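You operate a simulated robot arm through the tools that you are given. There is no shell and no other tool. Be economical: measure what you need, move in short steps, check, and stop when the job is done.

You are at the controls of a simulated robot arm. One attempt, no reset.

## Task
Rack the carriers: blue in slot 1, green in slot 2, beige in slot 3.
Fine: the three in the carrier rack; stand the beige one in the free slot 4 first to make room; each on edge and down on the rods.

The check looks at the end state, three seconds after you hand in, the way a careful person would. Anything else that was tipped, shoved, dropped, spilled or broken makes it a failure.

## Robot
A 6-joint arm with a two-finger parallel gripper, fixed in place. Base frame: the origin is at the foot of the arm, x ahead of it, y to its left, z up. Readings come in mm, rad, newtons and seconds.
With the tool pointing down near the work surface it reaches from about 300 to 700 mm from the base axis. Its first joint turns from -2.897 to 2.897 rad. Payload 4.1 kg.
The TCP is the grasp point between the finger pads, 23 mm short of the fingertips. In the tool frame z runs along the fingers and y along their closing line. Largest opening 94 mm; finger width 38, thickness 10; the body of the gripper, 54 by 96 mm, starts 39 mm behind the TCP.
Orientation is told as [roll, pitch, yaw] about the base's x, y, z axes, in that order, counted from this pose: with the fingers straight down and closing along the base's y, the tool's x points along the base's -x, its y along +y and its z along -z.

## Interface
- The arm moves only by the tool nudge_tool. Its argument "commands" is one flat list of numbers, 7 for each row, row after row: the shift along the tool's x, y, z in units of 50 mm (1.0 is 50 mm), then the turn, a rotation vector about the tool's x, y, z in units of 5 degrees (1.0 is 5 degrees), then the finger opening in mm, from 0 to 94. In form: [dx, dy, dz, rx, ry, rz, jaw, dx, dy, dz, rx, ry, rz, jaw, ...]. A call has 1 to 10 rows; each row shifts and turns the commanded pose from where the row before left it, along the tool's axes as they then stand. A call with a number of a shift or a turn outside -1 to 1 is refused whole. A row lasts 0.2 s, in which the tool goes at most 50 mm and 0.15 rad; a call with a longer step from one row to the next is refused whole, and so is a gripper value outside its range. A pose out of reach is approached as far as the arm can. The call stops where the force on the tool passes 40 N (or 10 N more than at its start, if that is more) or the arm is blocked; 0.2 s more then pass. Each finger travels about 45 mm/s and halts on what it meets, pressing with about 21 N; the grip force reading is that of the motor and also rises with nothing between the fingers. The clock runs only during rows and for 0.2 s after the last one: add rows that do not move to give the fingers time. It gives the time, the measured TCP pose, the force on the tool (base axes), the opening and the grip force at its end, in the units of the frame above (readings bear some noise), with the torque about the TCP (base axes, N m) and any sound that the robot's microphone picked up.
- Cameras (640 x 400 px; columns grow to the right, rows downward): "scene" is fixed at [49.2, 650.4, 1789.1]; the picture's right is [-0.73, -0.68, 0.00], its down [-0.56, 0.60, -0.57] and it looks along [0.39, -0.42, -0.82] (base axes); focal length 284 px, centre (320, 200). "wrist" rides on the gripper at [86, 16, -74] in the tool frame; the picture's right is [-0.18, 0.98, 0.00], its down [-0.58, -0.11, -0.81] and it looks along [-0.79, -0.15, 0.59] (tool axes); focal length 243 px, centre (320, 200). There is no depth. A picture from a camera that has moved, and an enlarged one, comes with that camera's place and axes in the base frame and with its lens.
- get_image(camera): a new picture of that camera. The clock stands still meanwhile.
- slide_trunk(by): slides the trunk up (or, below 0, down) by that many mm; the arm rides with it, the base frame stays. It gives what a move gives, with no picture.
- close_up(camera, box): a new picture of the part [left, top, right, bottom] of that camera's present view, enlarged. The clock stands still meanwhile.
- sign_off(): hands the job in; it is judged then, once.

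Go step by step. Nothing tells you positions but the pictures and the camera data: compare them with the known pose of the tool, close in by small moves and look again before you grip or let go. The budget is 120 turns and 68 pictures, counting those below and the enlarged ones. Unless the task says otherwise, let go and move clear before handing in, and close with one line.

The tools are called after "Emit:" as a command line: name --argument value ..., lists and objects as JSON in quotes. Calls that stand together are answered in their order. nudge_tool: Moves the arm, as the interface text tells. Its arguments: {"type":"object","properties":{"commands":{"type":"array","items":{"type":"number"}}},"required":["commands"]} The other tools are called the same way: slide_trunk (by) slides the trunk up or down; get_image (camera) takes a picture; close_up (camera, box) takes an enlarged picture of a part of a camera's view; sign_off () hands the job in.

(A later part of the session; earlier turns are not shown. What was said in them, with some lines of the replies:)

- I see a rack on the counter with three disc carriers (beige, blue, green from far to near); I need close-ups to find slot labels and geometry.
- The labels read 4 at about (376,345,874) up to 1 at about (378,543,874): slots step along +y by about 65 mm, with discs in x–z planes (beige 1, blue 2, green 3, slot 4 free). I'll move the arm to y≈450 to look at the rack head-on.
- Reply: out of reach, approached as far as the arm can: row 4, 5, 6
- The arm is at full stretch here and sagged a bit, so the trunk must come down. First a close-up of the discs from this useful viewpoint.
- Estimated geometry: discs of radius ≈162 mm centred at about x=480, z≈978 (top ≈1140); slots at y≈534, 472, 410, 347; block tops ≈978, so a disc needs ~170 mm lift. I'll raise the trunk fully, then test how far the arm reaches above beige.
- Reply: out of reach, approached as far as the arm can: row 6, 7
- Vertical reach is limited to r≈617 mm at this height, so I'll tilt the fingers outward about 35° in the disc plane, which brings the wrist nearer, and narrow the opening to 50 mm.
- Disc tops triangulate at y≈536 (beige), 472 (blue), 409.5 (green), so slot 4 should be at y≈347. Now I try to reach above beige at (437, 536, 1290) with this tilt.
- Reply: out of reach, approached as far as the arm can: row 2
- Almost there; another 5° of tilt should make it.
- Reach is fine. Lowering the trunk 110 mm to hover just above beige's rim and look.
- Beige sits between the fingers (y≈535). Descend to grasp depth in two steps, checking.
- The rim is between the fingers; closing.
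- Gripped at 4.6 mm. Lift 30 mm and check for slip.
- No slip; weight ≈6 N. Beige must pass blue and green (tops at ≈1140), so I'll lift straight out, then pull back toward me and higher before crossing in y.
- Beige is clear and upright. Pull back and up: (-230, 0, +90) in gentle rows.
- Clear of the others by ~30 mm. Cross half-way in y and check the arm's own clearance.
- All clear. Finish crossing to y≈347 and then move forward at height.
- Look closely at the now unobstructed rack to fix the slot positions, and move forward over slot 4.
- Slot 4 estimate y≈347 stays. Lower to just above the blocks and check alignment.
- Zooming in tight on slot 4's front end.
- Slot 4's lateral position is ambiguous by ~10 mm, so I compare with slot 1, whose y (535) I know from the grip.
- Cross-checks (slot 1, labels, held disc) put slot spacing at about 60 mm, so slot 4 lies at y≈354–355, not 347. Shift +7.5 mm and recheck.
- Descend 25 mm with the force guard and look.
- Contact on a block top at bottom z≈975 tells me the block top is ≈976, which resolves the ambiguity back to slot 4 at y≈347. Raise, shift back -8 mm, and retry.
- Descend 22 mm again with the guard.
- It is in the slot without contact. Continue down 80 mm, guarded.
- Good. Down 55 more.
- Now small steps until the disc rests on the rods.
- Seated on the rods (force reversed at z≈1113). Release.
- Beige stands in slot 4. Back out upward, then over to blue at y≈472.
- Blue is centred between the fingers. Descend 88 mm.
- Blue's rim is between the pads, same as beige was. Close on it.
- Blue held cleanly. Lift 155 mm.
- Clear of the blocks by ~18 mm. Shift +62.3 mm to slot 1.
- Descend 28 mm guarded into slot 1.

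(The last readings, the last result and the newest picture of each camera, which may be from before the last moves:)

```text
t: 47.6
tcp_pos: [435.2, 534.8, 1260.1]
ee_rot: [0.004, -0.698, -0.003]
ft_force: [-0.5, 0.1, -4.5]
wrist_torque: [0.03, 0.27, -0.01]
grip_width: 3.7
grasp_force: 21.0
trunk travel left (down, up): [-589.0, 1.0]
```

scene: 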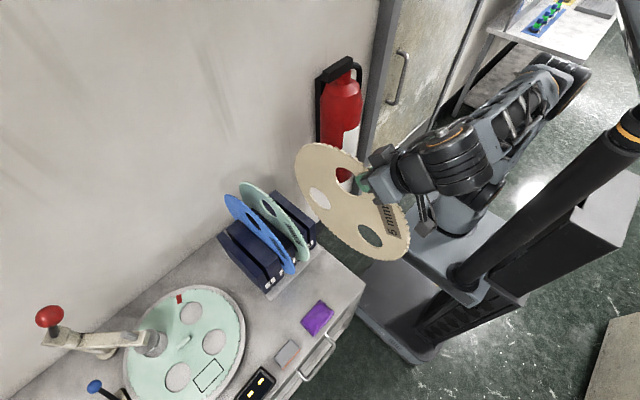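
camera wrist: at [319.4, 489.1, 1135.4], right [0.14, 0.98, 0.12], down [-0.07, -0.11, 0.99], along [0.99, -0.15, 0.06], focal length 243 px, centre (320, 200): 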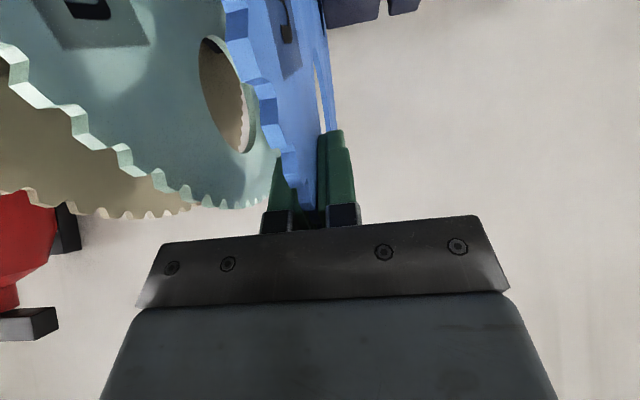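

No contact, so it is in the slot. Continue down 100 mm.

Emit:
nudge_tool --commands '[0.143, 0, 0.17, 0, 0, 0, 0, 0.143, 0, 0.17, 0, 0, 0, 0, 0.143, 0, 0.17, 0, 0, 0, 0, 0.143, 0, 0.17, 0, 0, 0, 0, 0.143, 0, 0.17, 0, 0, 0, 0, 0.143, 0, 0.17, 0, 0, 0, 0, 0.143, 0, 0.17, 0, 0, 0, 0, 0.143, 0, 0.17, 0, 0, 0, 0, 0.143, 0, 0.17, 0, 0, 0, 0, 0, 0, 0, 0, 0, 0, 0]'

```text
t: 49.8
tcp_pos: [435.0, 534.7, 1160.3]
ee_rot: [0.001, -0.7, 0.002]
ft_force: [0.0, -0.9, -5.4]
wrist_torque: [0.0, 0.21, -0.06]
grip_width: 4.0
grasp_force: 21.2
trunk travel left (down, up): [-589.0, 1.0]
```

Emit:
nudge_tool --commands '[0.144, 0, 0.14, 0, 0, 0, 0, 0.129, 0, 0.153, 0, 0, 0, 0, 0.129, 0, 0.153, 0, 0, 0, 0, 0.129, 0, 0.153, 0, 0, 0, 0, 0.039, 0, 0.046, 0, 0, 0, 0, 0, 0, 0, 0, 0, 0, 0]'

```text
t: 51.2
tcp_pos: [432.8, 535.8, 1117.4]
ee_rot: [0.002, -0.698, -0.002]
ft_force: [0.0, -0.2, -5.1]
wrist_torque: [0.02, 0.23, 0.03]
grip_width: 3.8
grasp_force: 21.1
trunk travel left (down, up): [-589.0, 1.0]
```

Emit:
nudge_tool --commands '[0.026, 0, 0.031, 0, 0, 0, 0, 0.026, 0, 0.031, 0, 0, 0, 0, 0.013, 0, 0.015, 0, 0, 0, 0, 0, 0, 0, 0, 0, 0, 0]'

```text
t: 52.2
tcp_pos: [433.3, 534.5, 1114.4]
ee_rot: [0.003, -0.701, -0.001]
ft_force: [-1.4, -0.7, 3.5]
wrist_torque: [-0.12, 0.3, -0.04]
grip_width: 3.9
grasp_force: 21.5
trunk travel left (down, up): [-589.0, 1.0]
```

Blue is on the rods (force reversed). One more millimetre, then release.

Emit:
nudge_tool --commands '[0.009, 0, 0.01, 0, 0, 0, 0, 0, 0, 0, 0, 0, 0, 5, 0, 0, 0, 0, 0, 0, 15, 0, 0, 0, 0, 0, 0, 30, 0, 0, 0, 0, 0, 0, 50, 0, 0, 0, 0, 0, 0, 50, 0, 0, 0, 0, 0, 0, 50]'

Emit:
get_image --camera "wrist"

Emit:
close_up --camera "scene" --box '[200, 170, 340, 300]'

```text
t: 53.8
tcp_pos: [433.5, 535.9, 1113.6]
ee_rot: [0.002, -0.699, -0.002]
ft_force: [-0.3, -0.4, 1.0]
wrist_torque: [-0.02, 0.02, 0.03]
grip_width: 50.2
grasp_force: 0.0
trunk travel left (down, up): [-589.0, 1.0]
```

```text
28 pictures are left
camera wrist: at [319.4, 550.9, 1113.8], right [0.14, 0.98, 0.12], down [-0.07, -0.11, 0.99], along [0.99, -0.15, 0.06], focal length 243 px, centre (320, 200)
```

wrist: 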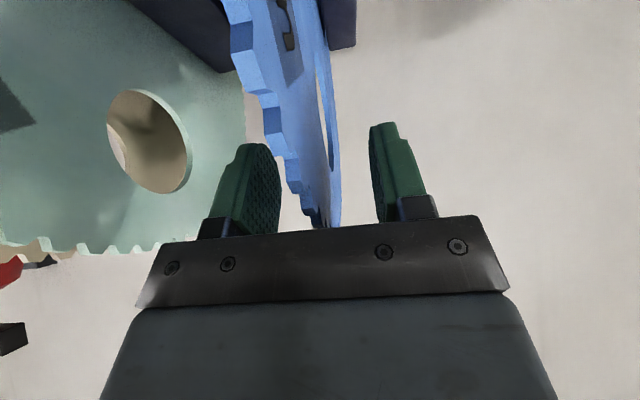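

```text
3.08 times, centred on (270, 235) of scene
camera zoom: at [49.2, 650.4, 1789.1], right [-0.73, -0.68, 0.0], down [-0.56, 0.6, -0.57], along [0.39, -0.42, -0.82], focal length 875 px, centre (474, 92)
```

zoom: 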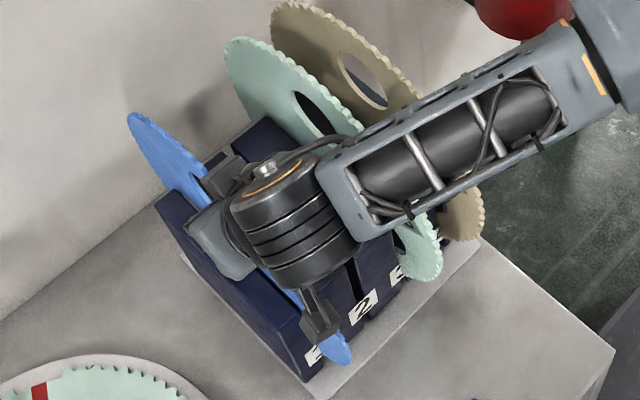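

Blue is in slot 1. Rise 88 mm and go to green at y≈409.5.

Emit:
nudge_tool --commands '[-0.189, 0, -0.225, 0, 0, 0, 50, -0.189, 0, -0.225, 0, 0, 0, 50, -0.189, 0, -0.225, 0, 0, 0, 50, -0.189, 0, -0.225, 0, 0, 0, 50, -0.189, 0, -0.225, 0, 0, 0, 50, -0.189, 0, -0.225, 0, 0, 0, 50, 0, 0, 0, 0, 0, 0, 50]'

Emit:
nudge_tool --commands '[0, -0.5, 0, 0, 0, 0, 50, 0, -0.5, 0, 0, 0, 0, 50, 0, -0.5, 0, 0, 0, 0, 50, 0, -0.5, 0, 0, 0, 0, 50, 0, -0.5, 0, 0, 0, 0, 50, 0, 0, 0, 0, 0, 0, 50]'

Emit:
get_image --camera "wrist"

```text
t: 55.4
tcp_pos: [434.2, 534.5, 1200.1]
ee_rot: [0.002, -0.698, -0.003]
ft_force: [0.3, 0.1, 1.1]
wrist_torque: [-0.01, 0.0, -0.01]
grip_width: 50.2
grasp_force: 0.1
trunk travel left (down, up): [-589.0, 1.0]
```

```text
t: 56.8
tcp_pos: [433.3, 409.4, 1199.1]
ee_rot: [0.0, -0.699, -0.001]
ft_force: [-0.5, 0.3, 0.3]
wrist_torque: [0.01, 0.0, 0.01]
grip_width: 50.1
grasp_force: 0.2
trunk travel left (down, up): [-589.0, 1.0]
```

```text
26 pictures are left
camera wrist: at [319.1, 425.5, 1201.1], right [0.14, 0.98, 0.12], down [-0.07, -0.11, 0.99], along [0.99, -0.15, 0.06], focal length 243 px, centre (320, 200)
```

wrist: 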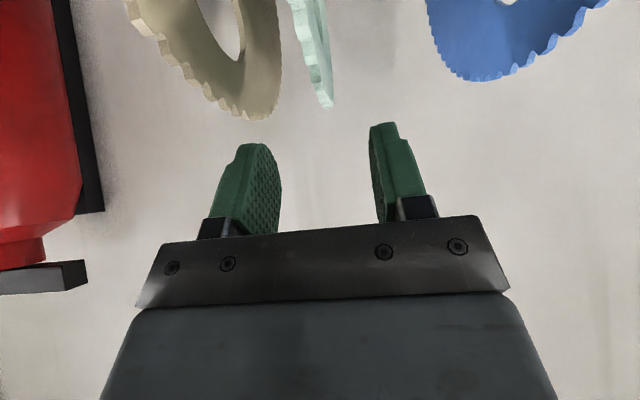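

Green is centred. Descend 87 mm and check.

Emit:
nudge_tool --commands '[0.124, 0, 0.148, 0, 0, 0, 50, 0.124, 0, 0.148, 0, 0, 0, 50, 0.124, 0, 0.148, 0, 0, 0, 50, 0.124, 0, 0.148, 0, 0, 0, 50, 0.124, 0, 0.148, 0, 0, 0, 50, 0.124, 0, 0.148, 0, 0, 0, 50, 0.124, 0, 0.148, 0, 0, 0, 50, 0.124, 0, 0.148, 0, 0, 0, 50, 0.124, 0, 0.148, 0, 0, 0, 50, 0, 0, 0, 0, 0, 0, 50]'

Emit:
get_image --camera "wrist"

```text
t: 59.0
tcp_pos: [433.9, 409.7, 1112.8]
ee_rot: [0.002, -0.697, -0.002]
ft_force: [0.0, -0.5, 1.1]
wrist_torque: [0.0, 0.01, -0.01]
grip_width: 49.9
grasp_force: 0.0
trunk travel left (down, up): [-589.0, 1.0]
```

```text
25 pictures are left
camera wrist: at [319.6, 425.8, 1114.5], right [0.14, 0.98, 0.12], down [-0.07, -0.11, 0.99], along [0.99, -0.15, 0.06], focal length 243 px, centre (320, 200)
```

wrist: 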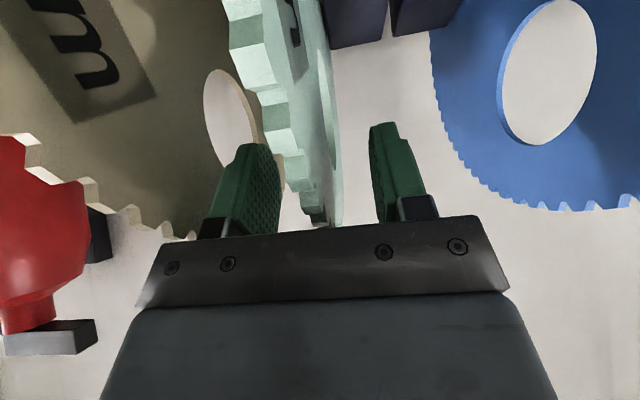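

Emit:
nudge_tool --commands '[0, 0, 0, 0, 0, 0, 30, 0, 0, 0, 0, 0, 0, 30, 0, 0, 0, 0, 0, 0, 20, 0, 0, 0, 0, 0, 0, 10, 0, 0, 0, 0, 0, 0, 0, 0, 0, 0, 0, 0, 0, 0, 0, 0, 0, 0, 0, 0, 0]'

Emit:
nudge_tool --commands '[-0.129, 0, -0.153, 0, 0, 0, 0, -0.129, 0, -0.153, 0, 0, 0, 0, 0, 0, 0, 0, 0, 0, 0]'

Emit:
get_image --camera "wrist"

```text
t: 60.6
tcp_pos: [434.0, 409.4, 1113.1]
ee_rot: [0.004, -0.699, -0.002]
ft_force: [0.3, 0.8, 0.3]
wrist_torque: [0.4, 0.07, -0.09]
grip_width: 6.1
grasp_force: 21.0
trunk travel left (down, up): [-589.0, 1.0]
```

```text
t: 61.4
tcp_pos: [434.0, 410.1, 1132.8]
ee_rot: [0.001, -0.698, 0.0]
ft_force: [-0.5, 0.2, -6.5]
wrist_torque: [0.01, 0.34, -0.04]
grip_width: 6.0
grasp_force: 20.7
trunk travel left (down, up): [-589.0, 1.0]
```

```text
24 pictures are left
camera wrist: at [319.9, 426.4, 1134.2], right [0.14, 0.98, 0.12], down [-0.07, -0.11, 0.99], along [0.99, -0.15, 0.06], focal length 243 px, centre (320, 200)
```

wrist: 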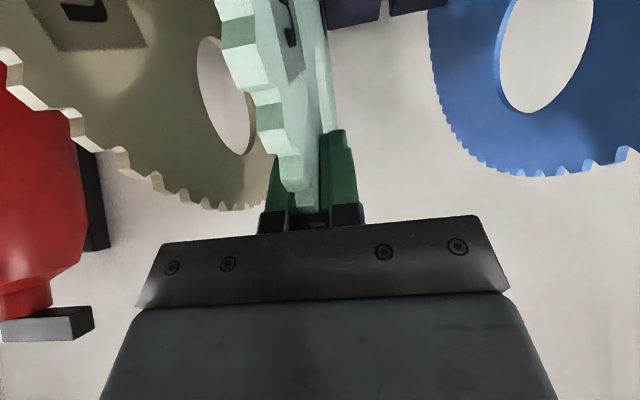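

Green held; lift 155 mm.

Emit:
nudge_tool --commands '[-0.199, 0, -0.237, 0, 0, 0, 0, -0.199, 0, -0.237, 0, 0, 0, 0, -0.199, 0, -0.237, 0, 0, 0, 0, -0.199, 0, -0.237, 0, 0, 0, 0, -0.199, 0, -0.237, 0, 0, 0, 0, -0.199, 0, -0.237, 0, 0, 0, 0, -0.199, 0, -0.237, 0, 0, 0, 0, -0.199, 0, -0.237, 0, 0, 0, 0, -0.199, 0, -0.237, 0, 0, 0, 0, -0.199, 0, -0.237, 0, 0, 0, 0]'

Emit:
close_up --camera "scene" --box '[200, 150, 340, 300]'

```text
t: 63.6
tcp_pos: [434.2, 411.1, 1288.0]
ee_rot: [0.001, -0.698, 0.0]
ft_force: [-0.2, 0.5, -7.3]
wrist_torque: [0.01, 0.33, 0.03]
grip_width: 6.1
grasp_force: 21.7
trunk travel left (down, up): [-589.0, 1.0]
```

```text
2.67 times, centred on (270, 225) of scene
camera zoom: at [49.2, 650.4, 1789.1], right [-0.73, -0.68, 0.0], down [-0.56, 0.6, -0.57], along [0.39, -0.42, -0.82], focal length 758 px, centre (453, 133)
```

zoom: 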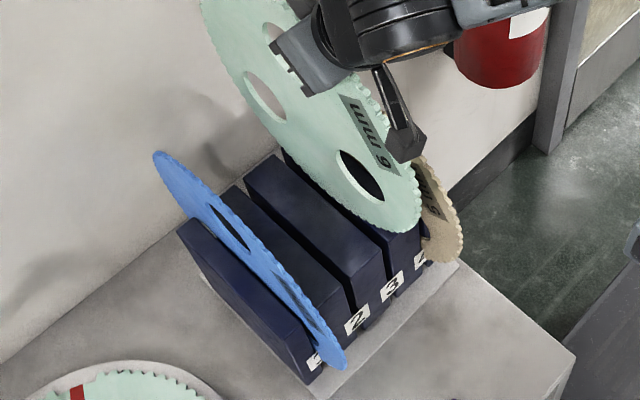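

Shift +62.5 mm to slot 2 (y≈472.3), then start down guarded.

Emit:
nudge_tool --commands '[0, 0.3125, 0, 0, 0, 0, 0, 0, 0.3125, 0, 0, 0, 0, 0, 0, 0.3125, 0, 0, 0, 0, 0, 0, 0.3125, 0, 0, 0, 0, 0, 0, 0, 0, 0, 0, 0, 0, 0, 0, 0, 0, 0, 0, 0]'

Emit:
nudge_tool --commands '[0.129, 0, 0.153, 0, 0, 0, 0, 0.129, 0, 0.153, 0, 0, 0, 0, 0.09, 0, 0.108, 0, 0, 0, 0, 0, 0, 0, 0, 0, 0, 0]'

Emit:
close_up --camera "scene" --box '[200, 150, 340, 300]'

```text
t: 65.0
tcp_pos: [434.5, 471.4, 1288.5]
ee_rot: [0.003, -0.699, -0.002]
ft_force: [0.2, -0.4, -6.9]
wrist_torque: [-0.01, 0.34, 0.02]
grip_width: 6.0
grasp_force: 20.8
trunk travel left (down, up): [-589.0, 1.0]
```

```text
t: 66.0
tcp_pos: [435.0, 472.8, 1260.3]
ee_rot: [0.002, -0.699, 0.0]
ft_force: [0.2, 0.1, -6.5]
wrist_torque: [0.02, 0.35, -0.02]
grip_width: 5.9
grasp_force: 21.0
trunk travel left (down, up): [-589.0, 1.0]
```

```text
2.67 times, centred on (270, 225) of scene
camera zoom: at [49.2, 650.4, 1789.1], right [-0.73, -0.68, 0.0], down [-0.56, 0.6, -0.57], along [0.39, -0.42, -0.82], focal length 758 px, centre (453, 133)
```

zoom: 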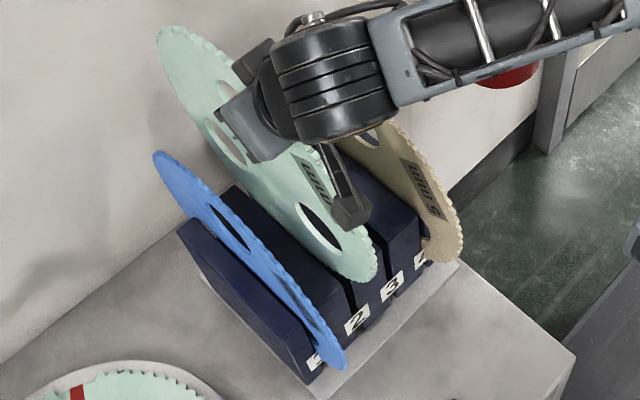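

In slot 2 with no contact; continue down 142 mm in two guarded moves.

Emit:
nudge_tool --commands '[0.143, 0, 0.17, 0, 0, 0, 0, 0.143, 0, 0.17, 0, 0, 0, 0, 0.143, 0, 0.17, 0, 0, 0, 0, 0.143, 0, 0.17, 0, 0, 0, 0, 0.143, 0, 0.17, 0, 0, 0, 0, 0.143, 0, 0.17, 0, 0, 0, 0, 0.143, 0, 0.17, 0, 0, 0, 0, 0.143, 0, 0.17, 0, 0, 0, 0, 0.143, 0, 0.17, 0, 0, 0, 0, 0, 0, 0, 0, 0, 0, 0]'

Emit:
nudge_tool --commands '[0.129, 0, 0.153, 0, 0, 0, 0, 0.129, 0, 0.153, 0, 0, 0, 0, 0.129, 0, 0.153, 0, 0, 0, 0, 0.129, 0, 0.153, 0, 0, 0, 0, 0.026, 0, 0.031, 0, 0, 0, 0, 0, 0, 0, 0, 0, 0, 0]'

```text
t: 68.2
tcp_pos: [435.7, 471.9, 1160.6]
ee_rot: [0.002, -0.699, -0.001]
ft_force: [-0.3, 0.2, -6.8]
wrist_torque: [-0.02, 0.37, 0.04]
grip_width: 6.2
grasp_force: 20.9
trunk travel left (down, up): [-589.0, 1.0]
```

```text
t: 69.6
tcp_pos: [435.2, 472.8, 1118.3]
ee_rot: [0.003, -0.698, -0.001]
ft_force: [0.0, -0.3, -7.7]
wrist_torque: [-0.01, 0.32, 0.01]
grip_width: 6.0
grasp_force: 20.9
trunk travel left (down, up): [-589.0, 1.0]
```

Emit:
nudge_tool --commands '[0.036, 0, 0.022, 0, 0, 0, 0, 0.026, 0, 0.031, 0, 0, 0, 0, 0.013, 0, 0.015, 0, 0, 0, 0, 0, 0, 0, 0, 0, 0, 0]'

```text
t: 70.6
tcp_pos: [434.0, 472.6, 1112.8]
ee_rot: [0.002, -0.699, -0.003]
ft_force: [0.0, 0.2, -6.2]
wrist_torque: [0.0, 0.29, 0.03]
grip_width: 5.9
grasp_force: 21.2
trunk travel left (down, up): [-589.0, 1.0]
```

Emit:
nudge_tool --commands '[0.013, 0, 0.015, 0, 0, 0, 0, 0.009, 0, 0.01, 0, 0, 0, 0, 0, 0, 0, 0, 0, 0, 0]'

```text
t: 71.4
tcp_pos: [433.0, 472.6, 1113.3]
ee_rot: [0.004, -0.699, -0.002]
ft_force: [-1.5, -1.0, 2.3]
wrist_torque: [-0.18, -0.35, -0.06]
grip_width: 5.7
grasp_force: 20.5
trunk travel left (down, up): [-589.0, 1.0]
```

Green is resting on the rods. Release.

Emit:
nudge_tool --commands '[0.006, 0, 0.008, 0, 0, 0, 0, 0, 0, 0, 0, 0, 0, 7, 0, 0, 0, 0, 0, 0, 15, 0, 0, 0, 0, 0, 0, 30, 0, 0, 0, 0, 0, 0, 50, 0, 0, 0, 0, 0, 0, 50, 0, 0, 0, 0, 0, 0, 50]'

Emit:
get_image --camera "wrist"

```text
t: 73.0
tcp_pos: [433.6, 471.6, 1110.7]
ee_rot: [0.001, -0.697, -0.003]
ft_force: [0.3, -0.2, -0.4]
wrist_torque: [0.03, -0.06, 0.0]
grip_width: 50.1
grasp_force: 0.1
trunk travel left (down, up): [-589.0, 1.0]
```

```text
21 pictures are left
camera wrist: at [319.7, 488.2, 1113.1], right [0.14, 0.98, 0.12], down [-0.07, -0.11, 0.99], along [0.99, -0.15, 0.06], focal length 243 px, centre (320, 200)
```

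wrist: 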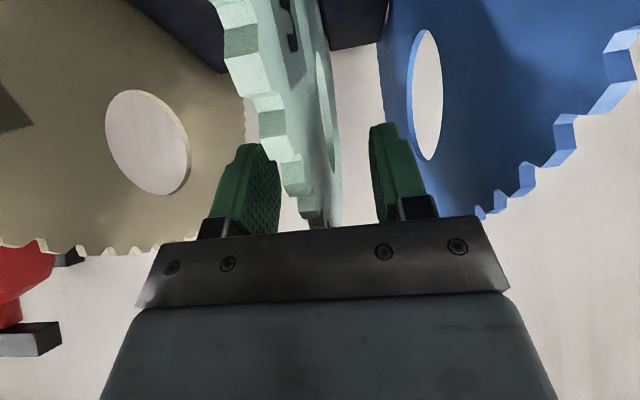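

Green stands in slot 2. Rise and go to beige at y≈347.

Emit:
nudge_tool --commands '[-0.189, 0, -0.225, 0, 0, 0, 50, -0.189, 0, -0.225, 0, 0, 0, 50, -0.189, 0, -0.225, 0, 0, 0, 50, -0.189, 0, -0.225, 0, 0, 0, 50, -0.189, 0, -0.225, 0, 0, 0, 50, -0.189, 0, -0.225, 0, 0, 0, 50, 0, 0, 0, 0, 0, 0, 50]'

Emit:
nudge_tool --commands '[0, -0.5, 0, 0, 0, 0, 50, 0, -0.5, 0, 0, 0, 0, 50, 0, -0.5, 0, 0, 0, 0, 50, 0, -0.5, 0, 0, 0, 0, 50, 0, -0.5, 0, 0, 0, 0, 50, 0, 0, 0, 0, 0, 0, 50]'

Emit:
get_image --camera "wrist"

```text
t: 74.6
tcp_pos: [433.5, 471.9, 1200.0]
ee_rot: [0.001, -0.699, -0.002]
ft_force: [0.0, 0.3, -0.1]
wrist_torque: [0.01, 0.04, 0.02]
grip_width: 50.1
grasp_force: 0.1
trunk travel left (down, up): [-589.0, 1.0]
```

```text
t: 76.0
tcp_pos: [433.7, 346.6, 1198.3]
ee_rot: [0.002, -0.7, -0.001]
ft_force: [0.6, 0.2, 0.3]
wrist_torque: [0.0, 0.05, 0.0]
grip_width: 50.0
grasp_force: 0.1
trunk travel left (down, up): [-589.0, 1.0]
```

```text
20 pictures are left
camera wrist: at [319.9, 363.0, 1200.9], right [0.14, 0.98, 0.12], down [-0.07, -0.11, 0.99], along [0.99, -0.15, 0.06], focal length 243 px, centre (320, 200)
```

wrist: 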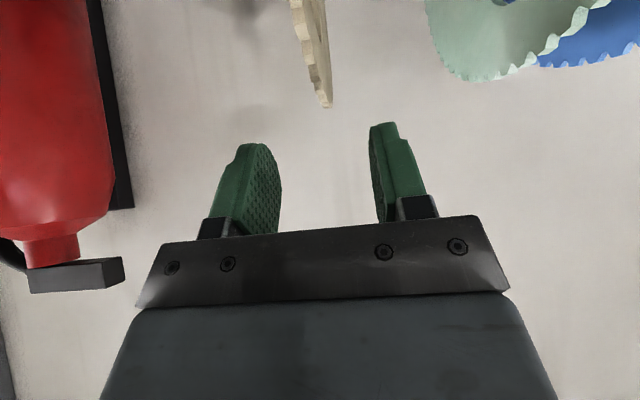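

Centred over beige. Descend 86 mm and grip.

Emit:
nudge_tool --commands '[0.123, 0, 0.146, 0, 0, 0, 50, 0.123, 0, 0.146, 0, 0, 0, 50, 0.123, 0, 0.146, 0, 0, 0, 50, 0.123, 0, 0.146, 0, 0, 0, 50, 0.123, 0, 0.146, 0, 0, 0, 50, 0.123, 0, 0.146, 0, 0, 0, 50, 0.123, 0, 0.146, 0, 0, 0, 50, 0.123, 0, 0.146, 0, 0, 0, 50, 0.123, 0, 0.146, 0, 0, 0, 50, 0, 0, 0, 0, 0, 0, 50]'

Emit:
nudge_tool --commands '[0, 0, 0, 0, 0, 0, 30, 0, 0, 0, 0, 0, 0, 30, 0, 0, 0, 0, 0, 0, 20, 0, 0, 0, 0, 0, 0, 10, 0, 0, 0, 0, 0, 0, 0, 0, 0, 0, 0, 0, 0, 0, 0, 0, 0, 0, 0, 0, 0]'

Emit:
nudge_tool --commands '[-0.129, 0, -0.153, 0, 0, 0, 0, -0.129, 0, -0.153, 0, 0, 0, 0, 0, 0, 0, 0, 0, 0, 0]'

Emit:
get_image --camera "wrist"

```text
t: 78.2
tcp_pos: [433.3, 347.6, 1112.4]
ee_rot: [0.001, -0.697, -0.001]
ft_force: [0.1, 0.2, -0.5]
wrist_torque: [0.0, -0.02, -0.02]
grip_width: 49.8
grasp_force: 0.1
trunk travel left (down, up): [-589.0, 1.0]
```

```text
t: 79.8
tcp_pos: [433.3, 347.0, 1113.1]
ee_rot: [0.004, -0.697, 0.0]
ft_force: [0.7, 1.0, 0.0]
wrist_torque: [0.3, 0.05, -0.02]
grip_width: 5.1
grasp_force: 21.0
trunk travel left (down, up): [-589.0, 1.0]
```

```text
t: 80.6
tcp_pos: [433.5, 347.4, 1133.0]
ee_rot: [0.001, -0.698, -0.002]
ft_force: [0.9, 0.0, -5.2]
wrist_torque: [0.0, 0.2, 0.0]
grip_width: 5.0
grasp_force: 20.9
trunk travel left (down, up): [-589.0, 1.0]
```

```text
19 pictures are left
camera wrist: at [319.7, 362.9, 1133.9], right [0.14, 0.98, 0.12], down [-0.07, -0.11, 0.99], along [0.99, -0.15, 0.06], focal length 243 px, centre (320, 200)
```

wrist: 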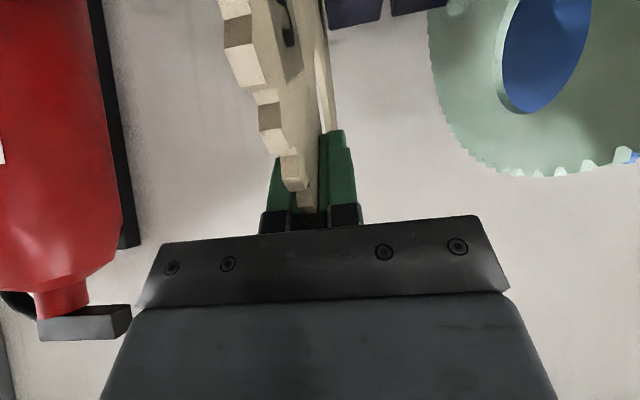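

Beige held. Lift 155 mm, shift +62.8 mm to slot 3 (y≈410).

Emit:
nudge_tool --commands '[-0.199, 0, -0.237, 0, 0, 0, 0, -0.199, 0, -0.237, 0, 0, 0, 0, -0.199, 0, -0.237, 0, 0, 0, 0, -0.199, 0, -0.237, 0, 0, 0, 0, -0.199, 0, -0.237, 0, 0, 0, 0, -0.199, 0, -0.237, 0, 0, 0, 0, -0.199, 0, -0.237, 0, 0, 0, 0, -0.199, 0, -0.237, 0, 0, 0, 0, -0.199, 0, -0.237, 0, 0, 0, 0, -0.199, 0, -0.237, 0, 0, 0, 0]'

Emit:
nudge_tool --commands '[0, 0.314, 0, 0, 0, 0, 0, 0, 0.314, 0, 0, 0, 0, 0, 0, 0.314, 0, 0, 0, 0, 0, 0, 0.314, 0, 0, 0, 0, 0, 0, 0, 0, 0, 0, 0, 0, 0, 0, 0, 0, 0, 0, 0]'

Emit:
close_up --camera "scene" --box '[200, 150, 340, 300]'

```text
t: 82.8
tcp_pos: [434.1, 347.0, 1288.0]
ee_rot: [0.0, -0.697, -0.003]
ft_force: [0.5, 0.3, -5.3]
wrist_torque: [0.04, 0.22, 0.01]
grip_width: 4.9
grasp_force: 20.3
trunk travel left (down, up): [-589.0, 1.0]
```

```text
t: 84.2
tcp_pos: [434.3, 409.2, 1287.2]
ee_rot: [0.002, -0.698, -0.002]
ft_force: [-0.4, 0.2, -5.2]
wrist_torque: [0.01, 0.22, -0.03]
grip_width: 4.8
grasp_force: 21.3
trunk travel left (down, up): [-589.0, 1.0]
```

```text
2.67 times, centred on (270, 225) of scene
camera zoom: at [49.2, 650.4, 1789.1], right [-0.73, -0.68, 0.0], down [-0.56, 0.6, -0.57], along [0.39, -0.42, -0.82], focal length 758 px, centre (453, 133)
```

zoom: 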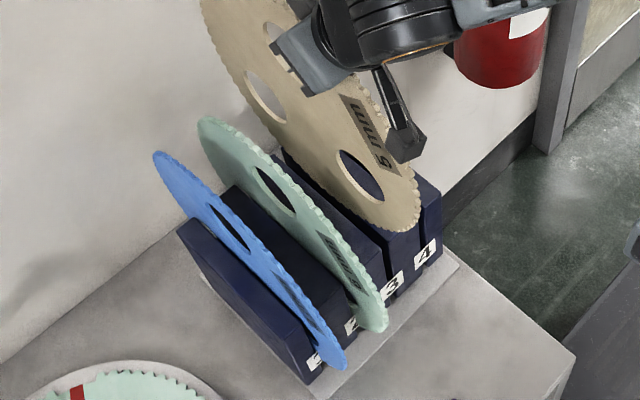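

Now guarded descent: 28 mm first.

Emit:
nudge_tool --commands '[0.129, 0.006, 0.153, 0, 0, 0, 0, 0.129, 0, 0.153, 0, 0, 0, 0, 0.09, 0, 0.108, 0, 0, 0, 0, 0, 0, 0, 0, 0, 0, 0]'

```text
t: 85.2
tcp_pos: [434.9, 409.1, 1260.0]
ee_rot: [0.002, -0.698, -0.002]
ft_force: [0.5, 0.5, -4.5]
wrist_torque: [-0.01, 0.22, 0.05]
grip_width: 5.1
grasp_force: 20.7
trunk travel left (down, up): [-589.0, 1.0]
```

In the slot with no contact; continue down to just above seating.

Emit:
nudge_tool --commands '[0.143, 0, 0.17, 0, 0, 0, 0, 0.143, 0, 0.17, 0, 0, 0, 0, 0.143, 0, 0.17, 0, 0, 0, 0, 0.143, 0, 0.17, 0, 0, 0, 0, 0.143, 0, 0.17, 0, 0, 0, 0, 0.143, 0, 0.17, 0, 0, 0, 0, 0.143, 0, 0.17, 0, 0, 0, 0, 0.143, 0, 0.17, 0, 0, 0, 0, 0.143, 0, 0.17, 0, 0, 0, 0, 0, 0, 0, 0, 0, 0, 0]'

Emit:
nudge_tool --commands '[0.129, 0, 0.153, 0, 0, 0, 0, 0.129, 0, 0.153, 0, 0, 0, 0, 0.129, 0, 0.153, 0, 0, 0, 0, 0.129, 0, 0.153, 0, 0, 0, 0, 0.026, 0, 0.031, 0, 0, 0, 0, 0, 0, 0, 0, 0, 0, 0]'

```text
t: 87.4
tcp_pos: [434.9, 409.1, 1161.2]
ee_rot: [0.0, -0.698, -0.001]
ft_force: [0.0, 0.3, -5.0]
wrist_torque: [0.02, 0.21, -0.01]
grip_width: 4.7
grasp_force: 20.9
trunk travel left (down, up): [-589.0, 1.0]
```

```text
t: 88.8
tcp_pos: [434.8, 409.1, 1118.3]
ee_rot: [0.001, -0.697, -0.001]
ft_force: [0.4, 0.3, -4.3]
wrist_torque: [0.0, 0.22, 0.0]
grip_width: 4.9
grasp_force: 21.1
trunk travel left (down, up): [-589.0, 1.0]
```

Emit:
nudge_tool --commands '[0.041, 0.01, 0.018, 0, 0, 0, 0, 0.026, 0, 0.031, 0, 0, 0, 0, 0.013, 0, 0.015, 0, 0, 0, 0, 0, 0, 0, 0, 0, 0, 0]'

```text
t: 89.8
tcp_pos: [432.8, 410.6, 1113.5]
ee_rot: [0.003, -0.698, 0.0]
ft_force: [-0.6, 0.0, -4.8]
wrist_torque: [-0.01, 0.24, 0.02]
grip_width: 5.0
grasp_force: 21.2
trunk travel left (down, up): [-589.0, 1.0]
```

Emit:
nudge_tool --commands '[0.013, 0, 0.015, 0, 0, 0, 0, 0.009, 0, 0.01, 0, 0, 0, 0, 0, 0, 0, 0, 0, 0, 0]'

```text
t: 90.6
tcp_pos: [433.1, 410.5, 1113.1]
ee_rot: [0.004, -0.7, -0.002]
ft_force: [0.7, 0.1, 0.7]
wrist_torque: [0.03, 0.08, -0.01]
grip_width: 4.7
grasp_force: 21.2
trunk travel left (down, up): [-589.0, 1.0]
```

Beige rests on the rods in slot 3. Settle a fraction more and release.

Emit:
nudge_tool --commands '[0.009, 0, 0.01, 0, 0, 0, 0, 0, 0, 0, 0, 0, 0, 6, 0, 0, 0, 0, 0, 0, 15, 0, 0, 0, 0, 0, 0, 30, 0, 0, 0, 0, 0, 0, 50, 0, 0, 0, 0, 0, 0, 50, 0, 0, 0, 0, 0, 0, 50]'

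Emit:
get_image --camera "wrist"

```text
t: 92.2
tcp_pos: [433.9, 410.9, 1111.5]
ee_rot: [0.002, -0.699, -0.004]
ft_force: [0.4, -1.1, -0.4]
wrist_torque: [-0.01, -0.03, -0.01]
grip_width: 49.8
grasp_force: 0.1
trunk travel left (down, up): [-589.0, 1.0]
```

```text
17 pictures are left
camera wrist: at [318.8, 426.8, 1113.2], right [0.14, 0.98, 0.12], down [-0.07, -0.11, 0.99], along [0.99, -0.15, 0.06], focal length 243 px, centre (320, 200)
```

wrist: 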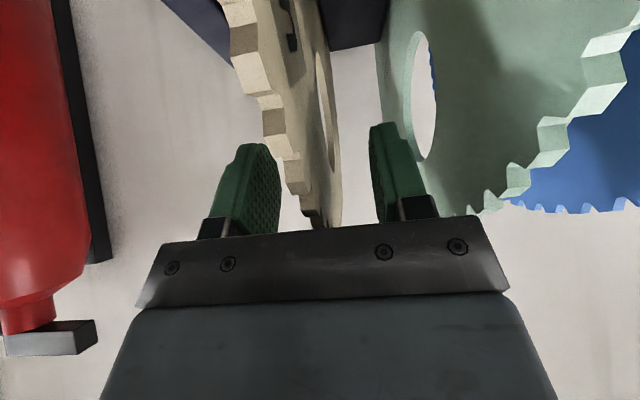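

Released. Rise clear by 150 mm, back away, and take a final look.

Emit:
nudge_tool --commands '[-0.189, 0, -0.225, 0, 0, 0, 50, -0.189, 0, -0.225, 0, 0, 0, 50, -0.189, 0, -0.225, 0, 0, 0, 50, -0.189, 0, -0.225, 0, 0, 0, 50, -0.189, 0, -0.225, 0, 0, 0, 50, -0.189, 0, -0.225, 0, 0, 0, 50, -0.189, 0, -0.225, 0, 0, 0, 50, -0.189, 0, -0.225, 0, 0, 0, 50, -0.189, 0, -0.225, 0, 0, 0, 50, -0.189, 0, -0.225, 0, 0, 0, 50]'

Emit:
nudge_tool --commands '[0.5, -0.5, -0.4, 0, 0, 0, 50, 0.5, -0.5, -0.4, 0, 0, 0, 50, 0.5, -0.5, -0.4, 0, 0, 0, 50, 0.5, -0.5, -0.4, 0, 0, 0, 50, 0.5, -0.5, -0.4, 0, 0, 0, 50, 0.5, -0.5, -0.4, 0, 0, 0, 50, 0, 0, 0, 0, 0, 0, 50]'

Emit:
close_up --camera "scene" --box '[200, 170, 340, 300]'

Emit:
get_image --camera "scene"

```text
t: 94.4
tcp_pos: [432.9, 410.1, 1258.1]
ee_rot: [0.003, -0.696, -0.001]
ft_force: [-0.5, -0.4, 0.4]
wrist_torque: [0.04, 0.05, 0.01]
grip_width: 50.0
grasp_force: 0.1
trunk travel left (down, up): [-589.0, 1.0]
```

```text
t: 96.0
tcp_pos: [242.0, 260.1, 1253.6]
ee_rot: [0.0, -0.699, -0.002]
ft_force: [0.5, -0.5, -0.2]
wrist_torque: [0.04, -0.02, 0.01]
grip_width: 49.9
grasp_force: 0.1
trunk travel left (down, up): [-589.0, 1.0]
```

```text
3.08 times, centred on (270, 235) of scene
camera zoom: at [49.2, 650.4, 1789.1], right [-0.73, -0.68, 0.0], down [-0.56, 0.6, -0.57], along [0.39, -0.42, -0.82], focal length 875 px, centre (474, 92)
```

zoom: 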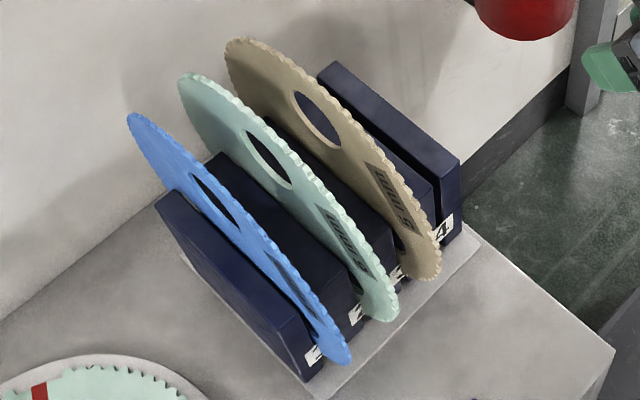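

```text
15 pictures are left
```

scene: 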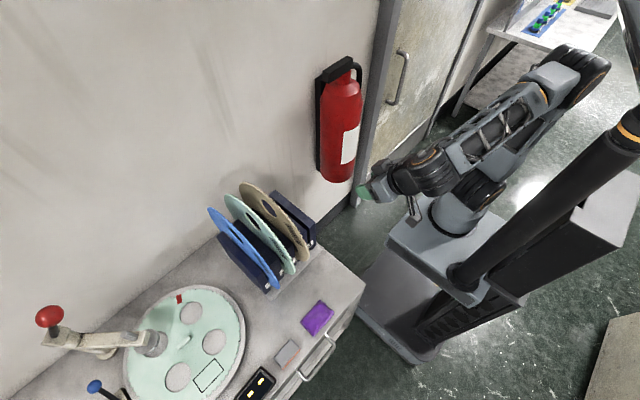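

Blue is in slot 1, green in slot 2 and beige in slot 3, all on edge at the same level as before, and slot 4 is empty. The arm is clear and nothing else has moved, so I'm handing in.

Emit:
sign_off

```text
The job is handed in.
```

The carriers are racked: blue in slot 1, green in slot 2, beige in slot 3, each standing on edge on the rods, with slot 4 left empty and the arm clear.
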